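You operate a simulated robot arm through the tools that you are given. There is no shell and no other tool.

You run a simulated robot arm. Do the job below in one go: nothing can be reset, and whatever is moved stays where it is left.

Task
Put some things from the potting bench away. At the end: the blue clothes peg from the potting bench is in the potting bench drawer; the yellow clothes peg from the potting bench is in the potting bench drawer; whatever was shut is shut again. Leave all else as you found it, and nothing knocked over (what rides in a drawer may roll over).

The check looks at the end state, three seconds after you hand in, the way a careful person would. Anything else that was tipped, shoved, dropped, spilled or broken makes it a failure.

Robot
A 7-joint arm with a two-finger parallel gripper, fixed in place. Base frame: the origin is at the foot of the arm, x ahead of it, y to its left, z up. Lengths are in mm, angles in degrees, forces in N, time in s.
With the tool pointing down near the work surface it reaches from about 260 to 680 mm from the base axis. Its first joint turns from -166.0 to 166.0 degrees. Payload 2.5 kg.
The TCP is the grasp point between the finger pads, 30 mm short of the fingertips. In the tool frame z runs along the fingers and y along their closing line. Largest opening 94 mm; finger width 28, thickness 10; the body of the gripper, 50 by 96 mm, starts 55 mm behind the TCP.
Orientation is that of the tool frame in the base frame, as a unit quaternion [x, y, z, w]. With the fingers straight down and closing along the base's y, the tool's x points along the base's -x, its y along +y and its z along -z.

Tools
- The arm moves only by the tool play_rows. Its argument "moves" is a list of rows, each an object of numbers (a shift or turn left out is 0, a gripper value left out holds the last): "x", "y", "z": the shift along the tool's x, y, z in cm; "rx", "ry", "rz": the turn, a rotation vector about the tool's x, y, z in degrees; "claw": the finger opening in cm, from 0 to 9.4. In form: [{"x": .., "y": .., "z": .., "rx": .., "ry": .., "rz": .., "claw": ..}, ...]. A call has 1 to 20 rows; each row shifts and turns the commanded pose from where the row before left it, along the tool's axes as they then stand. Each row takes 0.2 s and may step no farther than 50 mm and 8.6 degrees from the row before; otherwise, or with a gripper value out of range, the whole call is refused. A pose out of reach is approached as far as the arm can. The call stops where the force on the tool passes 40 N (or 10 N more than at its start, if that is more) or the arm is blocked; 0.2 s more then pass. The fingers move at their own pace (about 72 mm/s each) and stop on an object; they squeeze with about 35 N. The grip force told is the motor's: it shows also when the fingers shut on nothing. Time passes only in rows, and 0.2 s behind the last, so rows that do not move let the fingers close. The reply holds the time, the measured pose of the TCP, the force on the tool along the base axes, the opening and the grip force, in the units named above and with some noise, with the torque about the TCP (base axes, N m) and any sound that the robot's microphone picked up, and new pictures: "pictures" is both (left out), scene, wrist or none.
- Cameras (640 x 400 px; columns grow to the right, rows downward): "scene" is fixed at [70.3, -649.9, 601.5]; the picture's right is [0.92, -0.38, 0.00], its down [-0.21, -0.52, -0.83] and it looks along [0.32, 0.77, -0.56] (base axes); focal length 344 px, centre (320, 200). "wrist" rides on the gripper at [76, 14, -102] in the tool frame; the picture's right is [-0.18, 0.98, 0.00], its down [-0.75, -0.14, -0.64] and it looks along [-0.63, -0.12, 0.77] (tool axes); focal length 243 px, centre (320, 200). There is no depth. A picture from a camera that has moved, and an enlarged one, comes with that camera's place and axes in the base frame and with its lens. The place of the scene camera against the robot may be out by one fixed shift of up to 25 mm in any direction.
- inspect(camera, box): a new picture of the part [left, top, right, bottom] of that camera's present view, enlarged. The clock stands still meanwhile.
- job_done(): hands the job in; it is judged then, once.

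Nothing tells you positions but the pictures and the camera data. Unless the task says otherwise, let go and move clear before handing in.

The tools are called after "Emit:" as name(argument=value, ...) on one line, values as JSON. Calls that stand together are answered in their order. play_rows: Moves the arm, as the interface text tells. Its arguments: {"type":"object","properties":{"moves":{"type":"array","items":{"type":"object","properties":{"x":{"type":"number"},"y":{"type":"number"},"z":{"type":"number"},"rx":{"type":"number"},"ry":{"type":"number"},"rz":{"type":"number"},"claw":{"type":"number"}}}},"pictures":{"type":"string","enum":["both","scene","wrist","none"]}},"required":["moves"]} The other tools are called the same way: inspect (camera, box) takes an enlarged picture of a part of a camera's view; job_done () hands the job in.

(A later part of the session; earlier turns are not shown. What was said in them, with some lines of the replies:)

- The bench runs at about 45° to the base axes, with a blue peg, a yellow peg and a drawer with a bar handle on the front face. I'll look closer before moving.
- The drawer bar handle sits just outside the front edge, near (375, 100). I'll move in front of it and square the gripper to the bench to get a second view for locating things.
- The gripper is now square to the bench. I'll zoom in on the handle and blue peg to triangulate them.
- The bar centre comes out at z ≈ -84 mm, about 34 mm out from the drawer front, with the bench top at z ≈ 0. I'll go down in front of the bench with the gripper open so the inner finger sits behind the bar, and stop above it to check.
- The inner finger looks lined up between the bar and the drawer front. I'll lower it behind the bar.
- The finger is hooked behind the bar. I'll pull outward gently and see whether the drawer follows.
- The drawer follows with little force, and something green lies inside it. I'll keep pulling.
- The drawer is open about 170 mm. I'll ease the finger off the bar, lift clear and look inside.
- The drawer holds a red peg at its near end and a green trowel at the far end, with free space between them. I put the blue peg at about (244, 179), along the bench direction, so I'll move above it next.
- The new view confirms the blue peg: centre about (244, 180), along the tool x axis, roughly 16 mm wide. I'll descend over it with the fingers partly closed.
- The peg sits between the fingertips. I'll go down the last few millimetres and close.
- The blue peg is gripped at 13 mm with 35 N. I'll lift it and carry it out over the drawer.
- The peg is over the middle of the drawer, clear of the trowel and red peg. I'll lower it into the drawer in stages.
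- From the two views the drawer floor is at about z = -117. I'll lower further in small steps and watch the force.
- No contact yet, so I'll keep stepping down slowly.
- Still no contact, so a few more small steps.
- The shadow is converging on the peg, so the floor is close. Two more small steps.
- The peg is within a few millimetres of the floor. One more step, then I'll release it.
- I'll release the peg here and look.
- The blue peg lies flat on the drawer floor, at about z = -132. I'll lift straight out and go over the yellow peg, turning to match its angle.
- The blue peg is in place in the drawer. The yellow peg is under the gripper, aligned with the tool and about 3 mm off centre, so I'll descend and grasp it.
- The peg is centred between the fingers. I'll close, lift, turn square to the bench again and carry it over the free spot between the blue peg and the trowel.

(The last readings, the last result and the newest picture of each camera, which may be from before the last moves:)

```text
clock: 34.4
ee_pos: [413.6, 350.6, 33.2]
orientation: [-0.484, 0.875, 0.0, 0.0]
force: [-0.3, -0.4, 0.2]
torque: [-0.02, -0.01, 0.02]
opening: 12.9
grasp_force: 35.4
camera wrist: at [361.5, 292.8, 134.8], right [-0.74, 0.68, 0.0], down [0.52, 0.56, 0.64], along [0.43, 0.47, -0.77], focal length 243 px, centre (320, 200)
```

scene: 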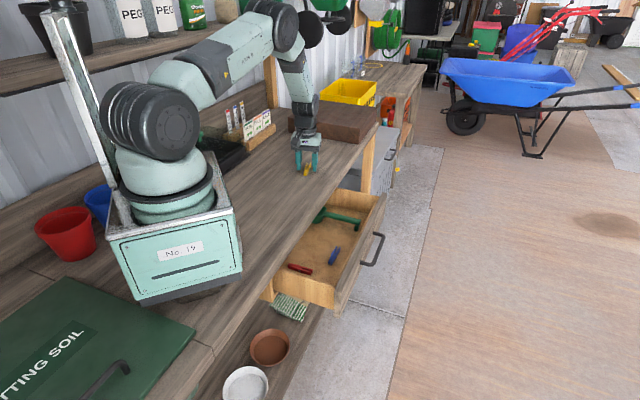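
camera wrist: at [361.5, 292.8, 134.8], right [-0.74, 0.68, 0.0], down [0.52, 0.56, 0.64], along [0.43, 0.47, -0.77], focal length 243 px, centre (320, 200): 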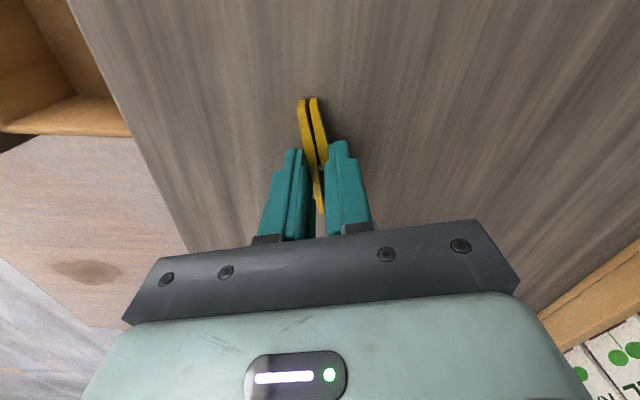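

The yellow peg is gripped. I'll lift it and carry it over the drawer.

Emit:
play_rows(moves=[{"z": -1.0}, {"z": -3.0}, {"z": -4.0}, {"z": -3.6}, {"rz": 6.5}, {"rz": 6.5}, {"x": 2.58, "y": -3.28}, {"x": 2.58, "y": -3.28}, {"x": 2.58, "y": -3.28}, {"x": 2.58, "y": -3.28}, {"x": 2.58, "y": -3.28}, {"x": 2.58, "y": -3.28}, {}])

Emit:
inspect(camera="wrist", box=[160, 0, 480, 200])

```text
clock: 37.2
ee_pos: [443.2, 103.0, 147.3]
orientation: [-0.384, 0.923, 0.0, 0.0]
force: [-0.2, 0.0, 0.0]
torque: [0.02, 0.04, -0.02]
opening: 13.1
grasp_force: 35.2
camera wrist: at [379.3, 58.5, 250.0], right [-0.57, 0.82, 0.0], down [0.63, 0.43, 0.64], along [0.53, 0.36, -0.77], focal length 243 px, centre (320, 200)
```

scene: 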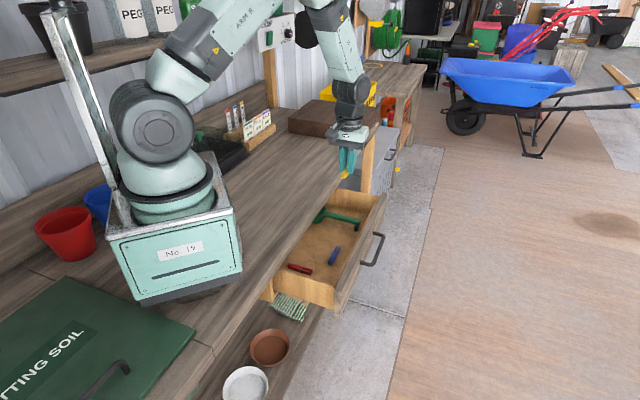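
wrist: 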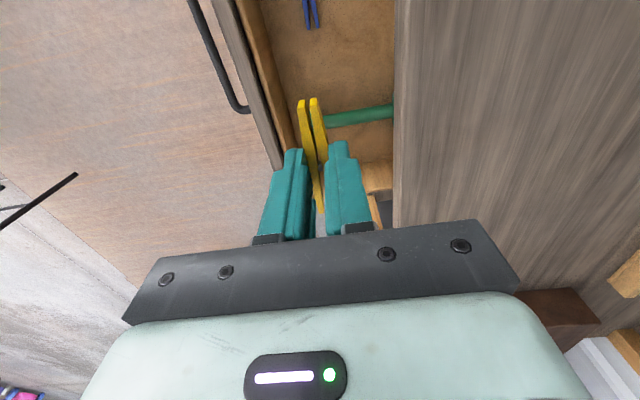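

```text
2.00 times, centred on (320, 100) of wrist
camera zoom: at [379.3, 58.5, 250.0], right [-0.57, 0.82, 0.0], down [0.63, 0.43, 0.64], along [0.53, 0.36, -0.77], focal length 485 px, centre (320, 400)
```

zoom: 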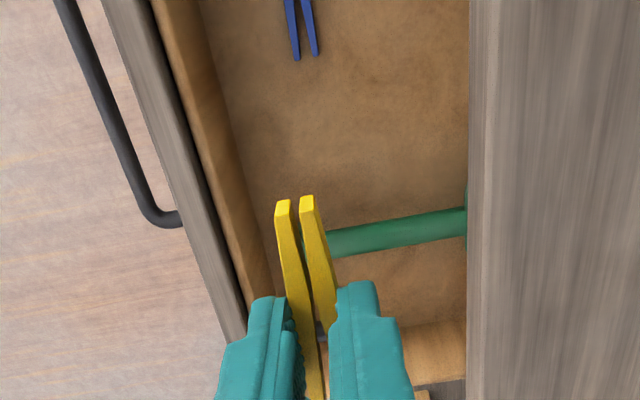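

The spot between the blue peg's end (s ≈ 336) and the trowel handle (s ≈ 446) fits the yellow peg. I'll lower it there.

Emit:
play_rows(moves=[{"x": 0.3, "z": 4.0}, {"z": 4.1}, {"z": 4.1}, {"z": 4.1}, {"z": 4.1}, {"z": 1.0}, {"z": 1.0}, {}])

Emit:
inspect(camera="wrist", box=[200, 40, 456, 200])

```text
clock: 39.0
ee_pos: [441.1, 97.5, -74.2]
orientation: [-0.383, 0.924, 0.0, 0.0]
force: [0.2, -0.3, -0.5]
torque: [0.01, -0.01, 0.01]
opening: 13.0
grasp_force: 35.5
camera wrist: at [377.7, 55.2, 28.0], right [-0.57, 0.82, 0.0], down [0.63, 0.43, 0.64], along [0.53, 0.36, -0.77], focal length 243 px, centre (320, 200)
```

scene: 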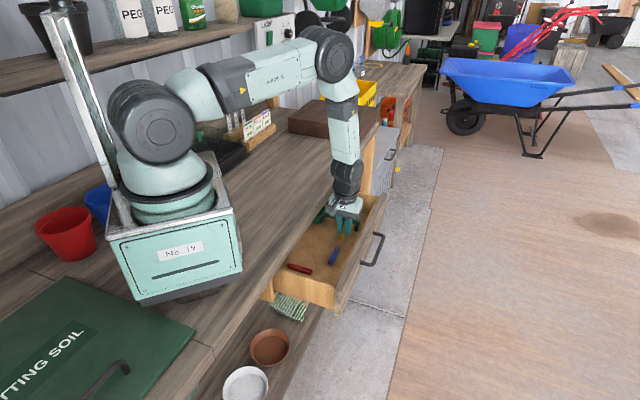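
wrist: 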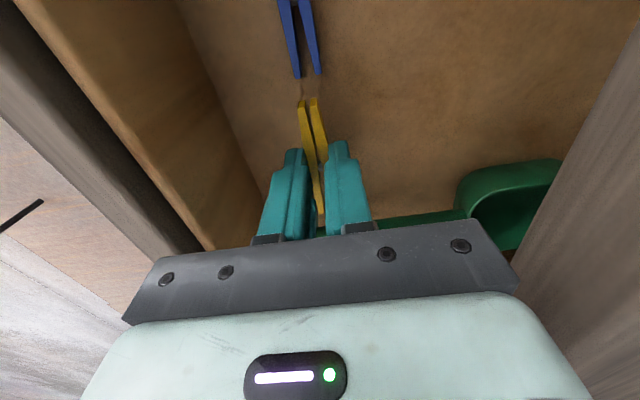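

```text
2.50 times, centred on (328, 120) of wrist
camera zoom: at [377.7, 55.2, 28.0], right [-0.57, 0.82, 0.0], down [0.63, 0.43, 0.64], along [0.53, 0.36, -0.77], focal length 606 px, centre (300, 400)
```

zoom: 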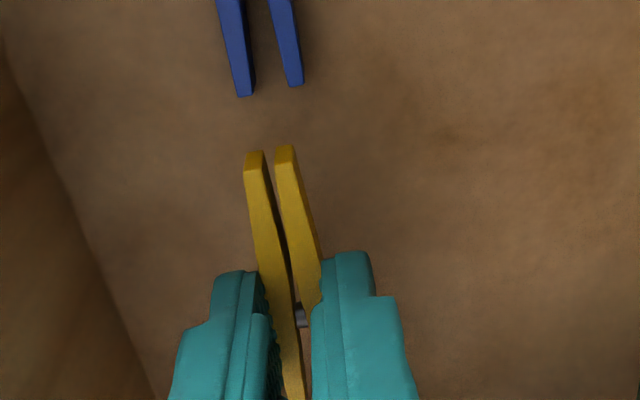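

The yellow peg is clear of the blue one and the trowel. I'll lower the last 22 mm.

Emit:
play_rows(moves=[{"z": 0.6}, {"z": 0.6}, {"z": 0.5}, {"z": 0.3}, {}], pictures="none")

Emit:
play_rows(moves=[{"z": 0.2}, {}], pictures="none")

```text
clock: 40.2
ee_pos: [440.1, 97.8, -95.4]
orientation: [-0.383, 0.924, 0.0, 0.0]
force: [-0.9, 0.4, -0.2]
torque: [0.01, 0.02, -0.02]
opening: 13.0
grasp_force: 34.7
```

```text
clock: 40.8
ee_pos: [441.8, 99.8, -97.3]
orientation: [-0.383, 0.924, 0.0, 0.0]
force: [-0.6, -0.2, -0.6]
torque: [-0.03, 0.01, -0.01]
opening: 13.0
grasp_force: 34.8
```

I'm now at the height where the blue peg was set down, so I'll release the yellow one and check.

Emit:
play_rows(moves=[{"claw": 2.4}, {"claw": 3.5}, {}, {}], pictures="wrist")

```text
clock: 41.8
ee_pos: [441.2, 100.1, -96.3]
orientation: [-0.382, 0.924, 0.0, 0.001]
force: [0.5, -0.4, 0.3]
torque: [0.0, 0.04, -0.01]
opening: 35.1
grasp_force: 0.1
camera wrist: at [377.8, 55.5, 4.9], right [-0.57, 0.82, 0.0], down [0.63, 0.43, 0.64], along [0.53, 0.36, -0.77], focal length 243 px, centre (320, 200)
```

wrist: 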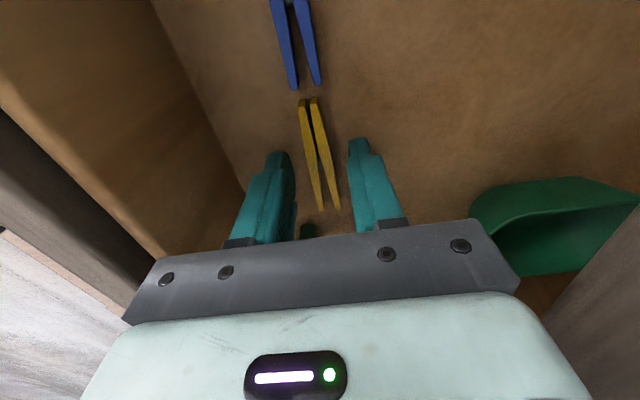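

Both pegs now lie in the drawer. I'll lift straight out and then move in front of the handle with the fingers open, ready to push the drawer shut.

Emit:
play_rows(moves=[{"z": -2.0}, {"z": -4.0}, {"z": -4.6}, {"z": -4.6}, {"z": -4.6}, {"x": 0.96, "y": -4.2, "claw": 9.4}, {"x": 0.96, "y": -4.2}, {"x": 0.96, "y": -4.2}, {"x": 0.96, "y": -4.2}, {"x": 0.96, "y": -4.2}, {}])

Emit:
inspect(camera="scene", box=[250, 150, 410, 310])

```text
clock: 44.2
ee_pos: [556.0, -82.4, 98.9]
orientation: [-0.382, 0.924, 0.0, 0.0]
force: [0.3, 0.5, 0.0]
torque: [0.0, 0.01, 0.03]
opening: 94.1
grasp_force: 0.1
camera wrist: at [492.9, -125.8, 202.7], right [-0.57, 0.82, 0.0], down [0.63, 0.43, 0.64], along [0.53, 0.36, -0.77], focal length 243 px, centre (320, 200)
```

scene: 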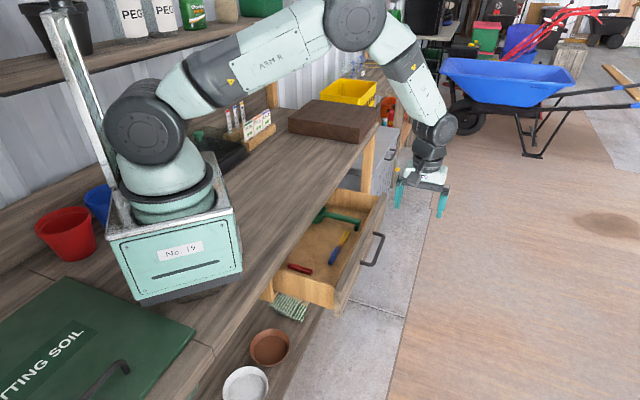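
wrist: 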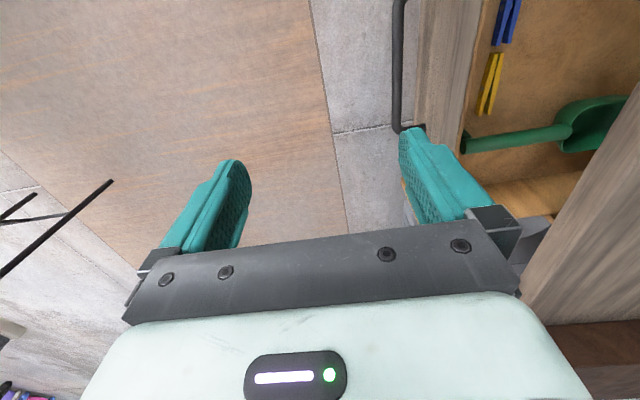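

```text
2.50 times, centred on (330, 230) of scene
camera zoom: at [70.3, -649.9, 601.5], right [0.92, -0.38, 0.0], down [-0.21, -0.52, -0.83], along [0.32, 0.77, -0.56], focal length 860 px, centre (295, 125)
```

zoom: 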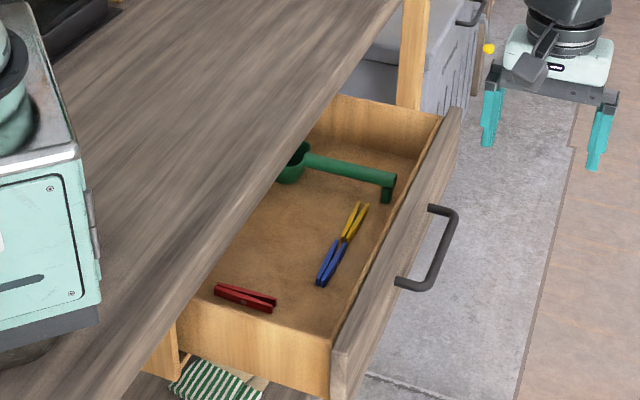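

The handle bar is at n ≈ 364 mm (distance outward from the bench front), and the inner finger is about 24 mm outside it. I'll go down to handle height in front of it.

Emit:
play_rows(moves=[{"z": 4.0}, {"z": 4.0}, {"z": 4.0}, {"z": 4.0}, {"z": 1.9}, {}])

```text
clock: 45.6
ee_pos: [556.4, -83.2, -76.6]
orientation: [-0.384, 0.923, -0.001, 0.0]
force: [0.7, -0.7, -0.3]
torque: [-0.02, 0.03, -0.01]
opening: 94.1
grasp_force: 0.2
camera wrist: at [491.5, -127.1, 25.5], right [-0.57, 0.82, 0.0], down [0.63, 0.43, 0.64], along [0.53, 0.36, -0.77], focal length 243 px, centre (320, 200)
```

scene: 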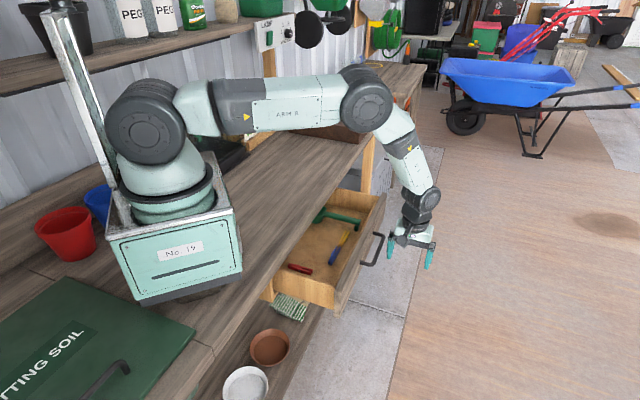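
wrist: 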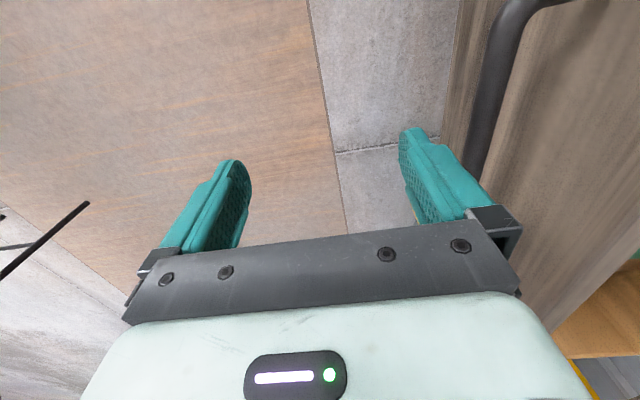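

I'll push the bar toward the bench at a moderate speed.

Emit:
play_rows(moves=[{"y": 0.6}, {"y": 0.8}, {"y": 0.8}, {"y": 1.0}, {"y": 1.0}, {"y": 1.0}, {"y": 1.0}, {"y": 1.0}, {"y": 1.0}, {"y": 1.0}, {"y": 1.0}, {"y": 1.0}, {}])

```text
clock: 48.4
ee_pos: [477.7, -4.8, -77.4]
orientation: [-0.382, 0.924, 0.001, 0.001]
force: [-0.1, 0.2, -0.4]
torque: [0.03, -0.03, -0.05]
opening: 93.9
grasp_force: 0.0
camera wrist: at [413.9, -47.9, 24.6], right [-0.57, 0.82, 0.0], down [0.63, 0.43, 0.64], along [0.53, 0.36, -0.77], focal length 243 px, centre (320, 200)
```

scene: 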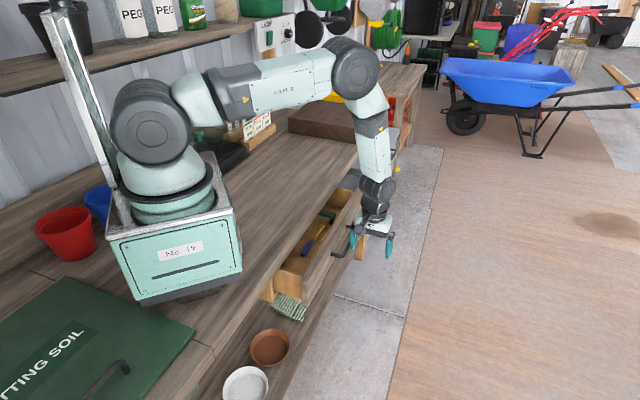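
wrist: 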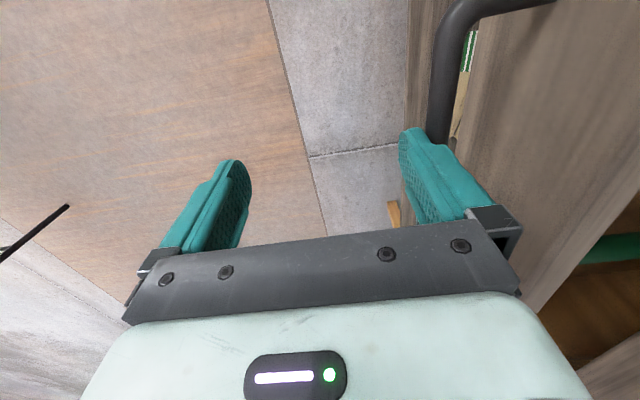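

The drawer is sliding in. I'll continue to near closed and then finish in small steps.

Emit:
play_rows(moves=[{"y": 0.9}, {"y": 1.0}, {"y": 1.0}, {"y": 1.0}, {"y": 1.0}, {"y": 1.0}, {"y": 0.7}, {}])

Emit:
inspect(camera="scene", box=[240, 160, 368, 280])

```text
clock: 50.2
ee_pos: [428.8, 42.6, -78.8]
orientation: [-0.383, 0.924, 0.0, 0.0]
force: [-0.2, 0.6, 0.2]
torque: [0.02, -0.02, 0.0]
opening: 93.9
grasp_force: 0.0
camera wrist: at [366.5, -0.3, 24.2], right [-0.57, 0.82, 0.0], down [0.63, 0.43, 0.64], along [0.53, 0.36, -0.77], focal length 243 px, centre (320, 200)
```

scene: 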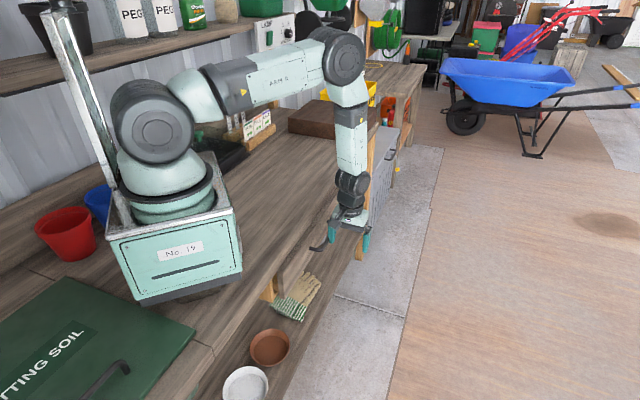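
wrist: 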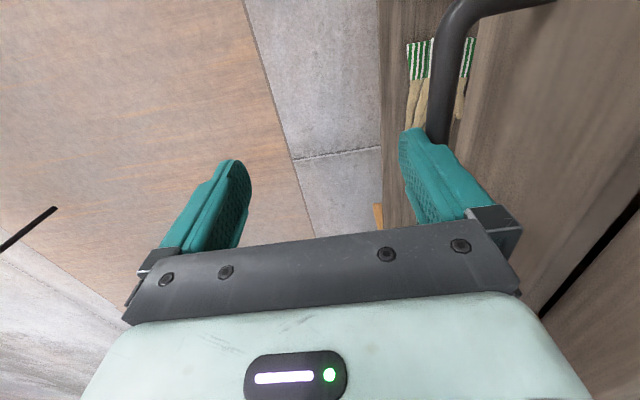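

```text
3.33 times, centred on (304, 220) of scene
camera zoom: at [70.3, -649.9, 601.5], right [0.92, -0.38, 0.0], down [-0.21, -0.52, -0.83], along [0.32, 0.77, -0.56], focal length 1147 px, centre (373, 133)
```

zoom: 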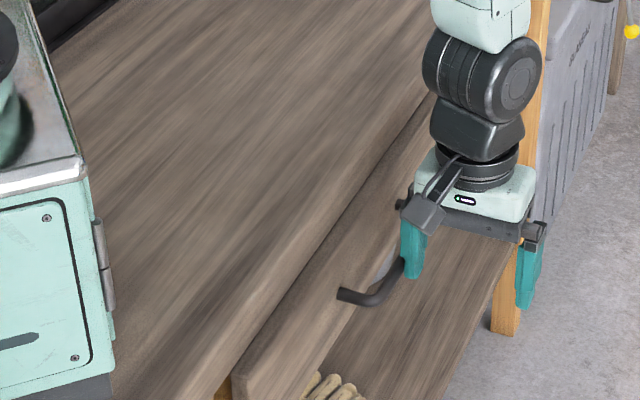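

It's nearly shut, with the handle about 15 mm out from its starting place. I'll do the rest in small steps and watch the force.

Emit:
play_rows(moves=[{"y": 0.4}, {"y": 0.4}, {"y": 0.3}, {}], pictures="none")

Emit:
play_rows(moves=[{"y": 0.2}, {}], pictures="none")

Emit:
inspect(camera="scene", box=[240, 160, 368, 280])

```text
clock: 51.2
ee_pos: [421.7, 51.3, -77.2]
orientation: [-0.383, 0.924, 0.0, 0.0]
force: [0.7, 0.4, -1.0]
torque: [0.05, 0.02, 0.01]
opening: 93.7
grasp_force: 0.0
```

```text
clock: 51.8
ee_pos: [421.5, 52.0, -77.3]
orientation: [-0.383, 0.924, 0.0, 0.001]
force: [-0.4, -0.7, -0.3]
torque: [-0.04, -0.02, 0.0]
opening: 93.8
grasp_force: 0.1
```

```text
3.33 times, centred on (304, 220) of scene
camera zoom: at [70.3, -649.9, 601.5], right [0.92, -0.38, 0.0], down [-0.21, -0.52, -0.83], along [0.32, 0.77, -0.56], focal length 1147 px, centre (373, 133)
```

zoom: 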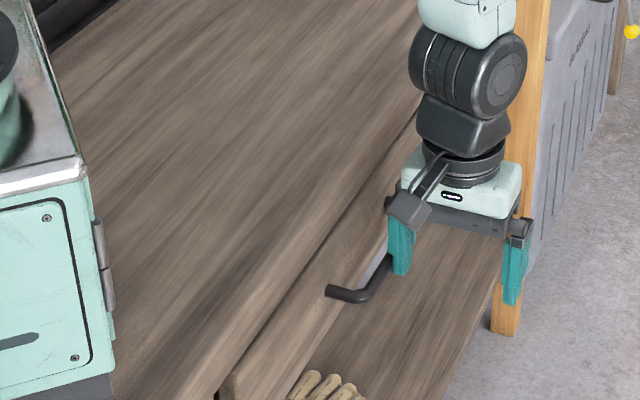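

Only about 2–3 mm remain compared with the starting picture, so I'll continue with 2 mm steps.

Emit:
play_rows(moves=[{"y": 0.2}, {}], pictures="none")

Emit:
play_rows(moves=[{"y": 0.15}, {}], pictures="none")

Emit:
inspect(camera="scene", box=[240, 160, 368, 280])

```text
clock: 52.4
ee_pos: [420.2, 54.3, -76.6]
orientation: [-0.382, 0.924, 0.0, 0.0]
force: [1.4, -0.7, -0.3]
torque: [0.02, 0.0, -0.02]
opening: 93.9
grasp_force: 0.1
```

```text
clock: 53.0
ee_pos: [418.9, 54.2, -77.2]
orientation: [-0.382, 0.924, -0.001, 0.001]
force: [3.8, -0.6, 0.9]
torque: [-0.02, -0.1, -0.07]
opening: 91.5
grasp_force: 0.1
```

```text
3.33 times, centred on (304, 220) of scene
camera zoom: at [70.3, -649.9, 601.5], right [0.92, -0.38, 0.0], down [-0.21, -0.52, -0.83], along [0.32, 0.77, -0.56], focal length 1147 px, centre (373, 133)
```

zoom: 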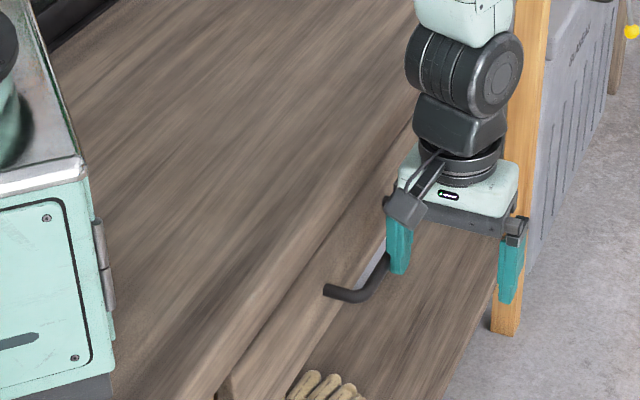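

The force is rising and the finger is giving way, so the drawer has hit its stop. One more small push for certainty, then I'll back off and compare.

Emit:
play_rows(moves=[{"y": 0.2}, {}], pictures="none")

Emit:
play_rows(moves=[{"y": -0.8}, {"y": -1.5}, {"y": -2.0}, {"y": -2.5}, {"z": -3.0}, {"z": -4.5}, {"z": -4.5}, {"z": -4.8}, {"z": -4.8}, {"z": -4.8}, {"z": -4.8}, {}])

Emit:
inspect(camera="scene", box=[240, 160, 368, 280])

```text
clock: 53.6
ee_pos: [418.0, 56.4, -76.2]
orientation: [-0.382, 0.924, 0.0, 0.001]
force: [7.1, -4.8, 7.2]
torque: [0.15, 0.15, -0.05]
opening: 88.8
grasp_force: 0.1
```

```text
clock: 56.2
ee_pos: [464.9, 7.3, 234.4]
orientation: [-0.383, 0.924, 0.0, 0.001]
force: [-0.3, -0.6, 0.9]
torque: [-0.01, 0.0, 0.0]
opening: 94.0
grasp_force: 0.0
camera wrist: at [403.1, -35.9, 335.6], right [-0.57, 0.82, 0.0], down [0.63, 0.43, 0.64], along [0.53, 0.36, -0.77], focal length 243 px, centre (320, 200)
```

scene: 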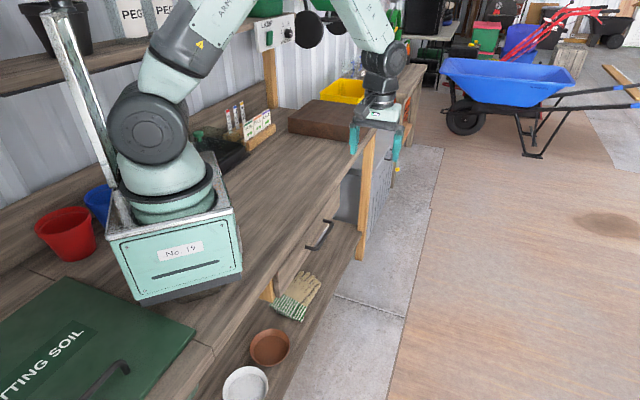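
wrist: 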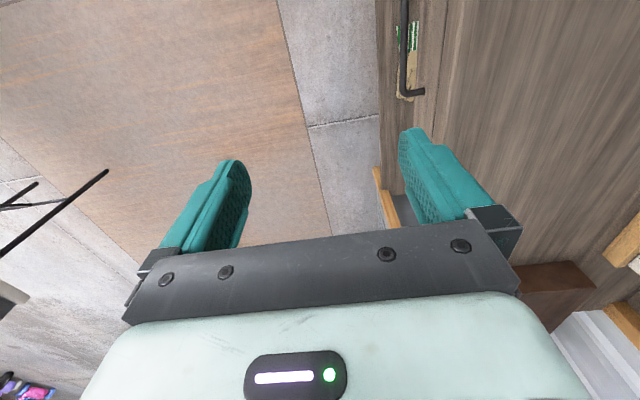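

```text
3.33 times, centred on (304, 220) of scene
camera zoom: at [70.3, -649.9, 601.5], right [0.92, -0.38, 0.0], down [-0.21, -0.52, -0.83], along [0.32, 0.77, -0.56], focal length 1147 px, centre (373, 133)
```

zoom: 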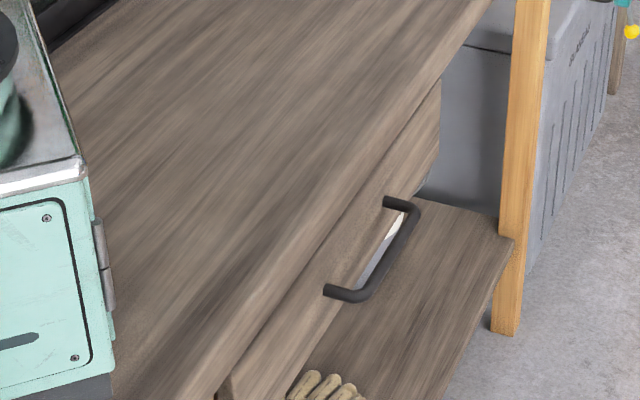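

The drawer is shut, with its handle in the same place as in the first picture. Both pegs are inside, the arm is clear, and nothing else appears to have moved, so I'm handing the job in.

Emit:
job_done()

```text
The job is handed in.
```

I put the blue and yellow pegs in the potting bench drawer, shut it, and handed the job in. I haven't seen the check's result.

- **Pegs:** I set each one down flat on the drawer floor, in the free space between the red peg and the green trowel already in there.
- **Drawer:** I pushed it until it reached its stop. In the last picture the handle is in the same place as at the start.
- **Everything else:** in the last picture nothing else on or around the bench looks moved. The red peg and trowel hadn't shifted when I last saw inside, before closing. They and the pegs may have slid a little as the drawer closed.
- **Arm:** I left it raised clear of the bench with the gripper open and empty.
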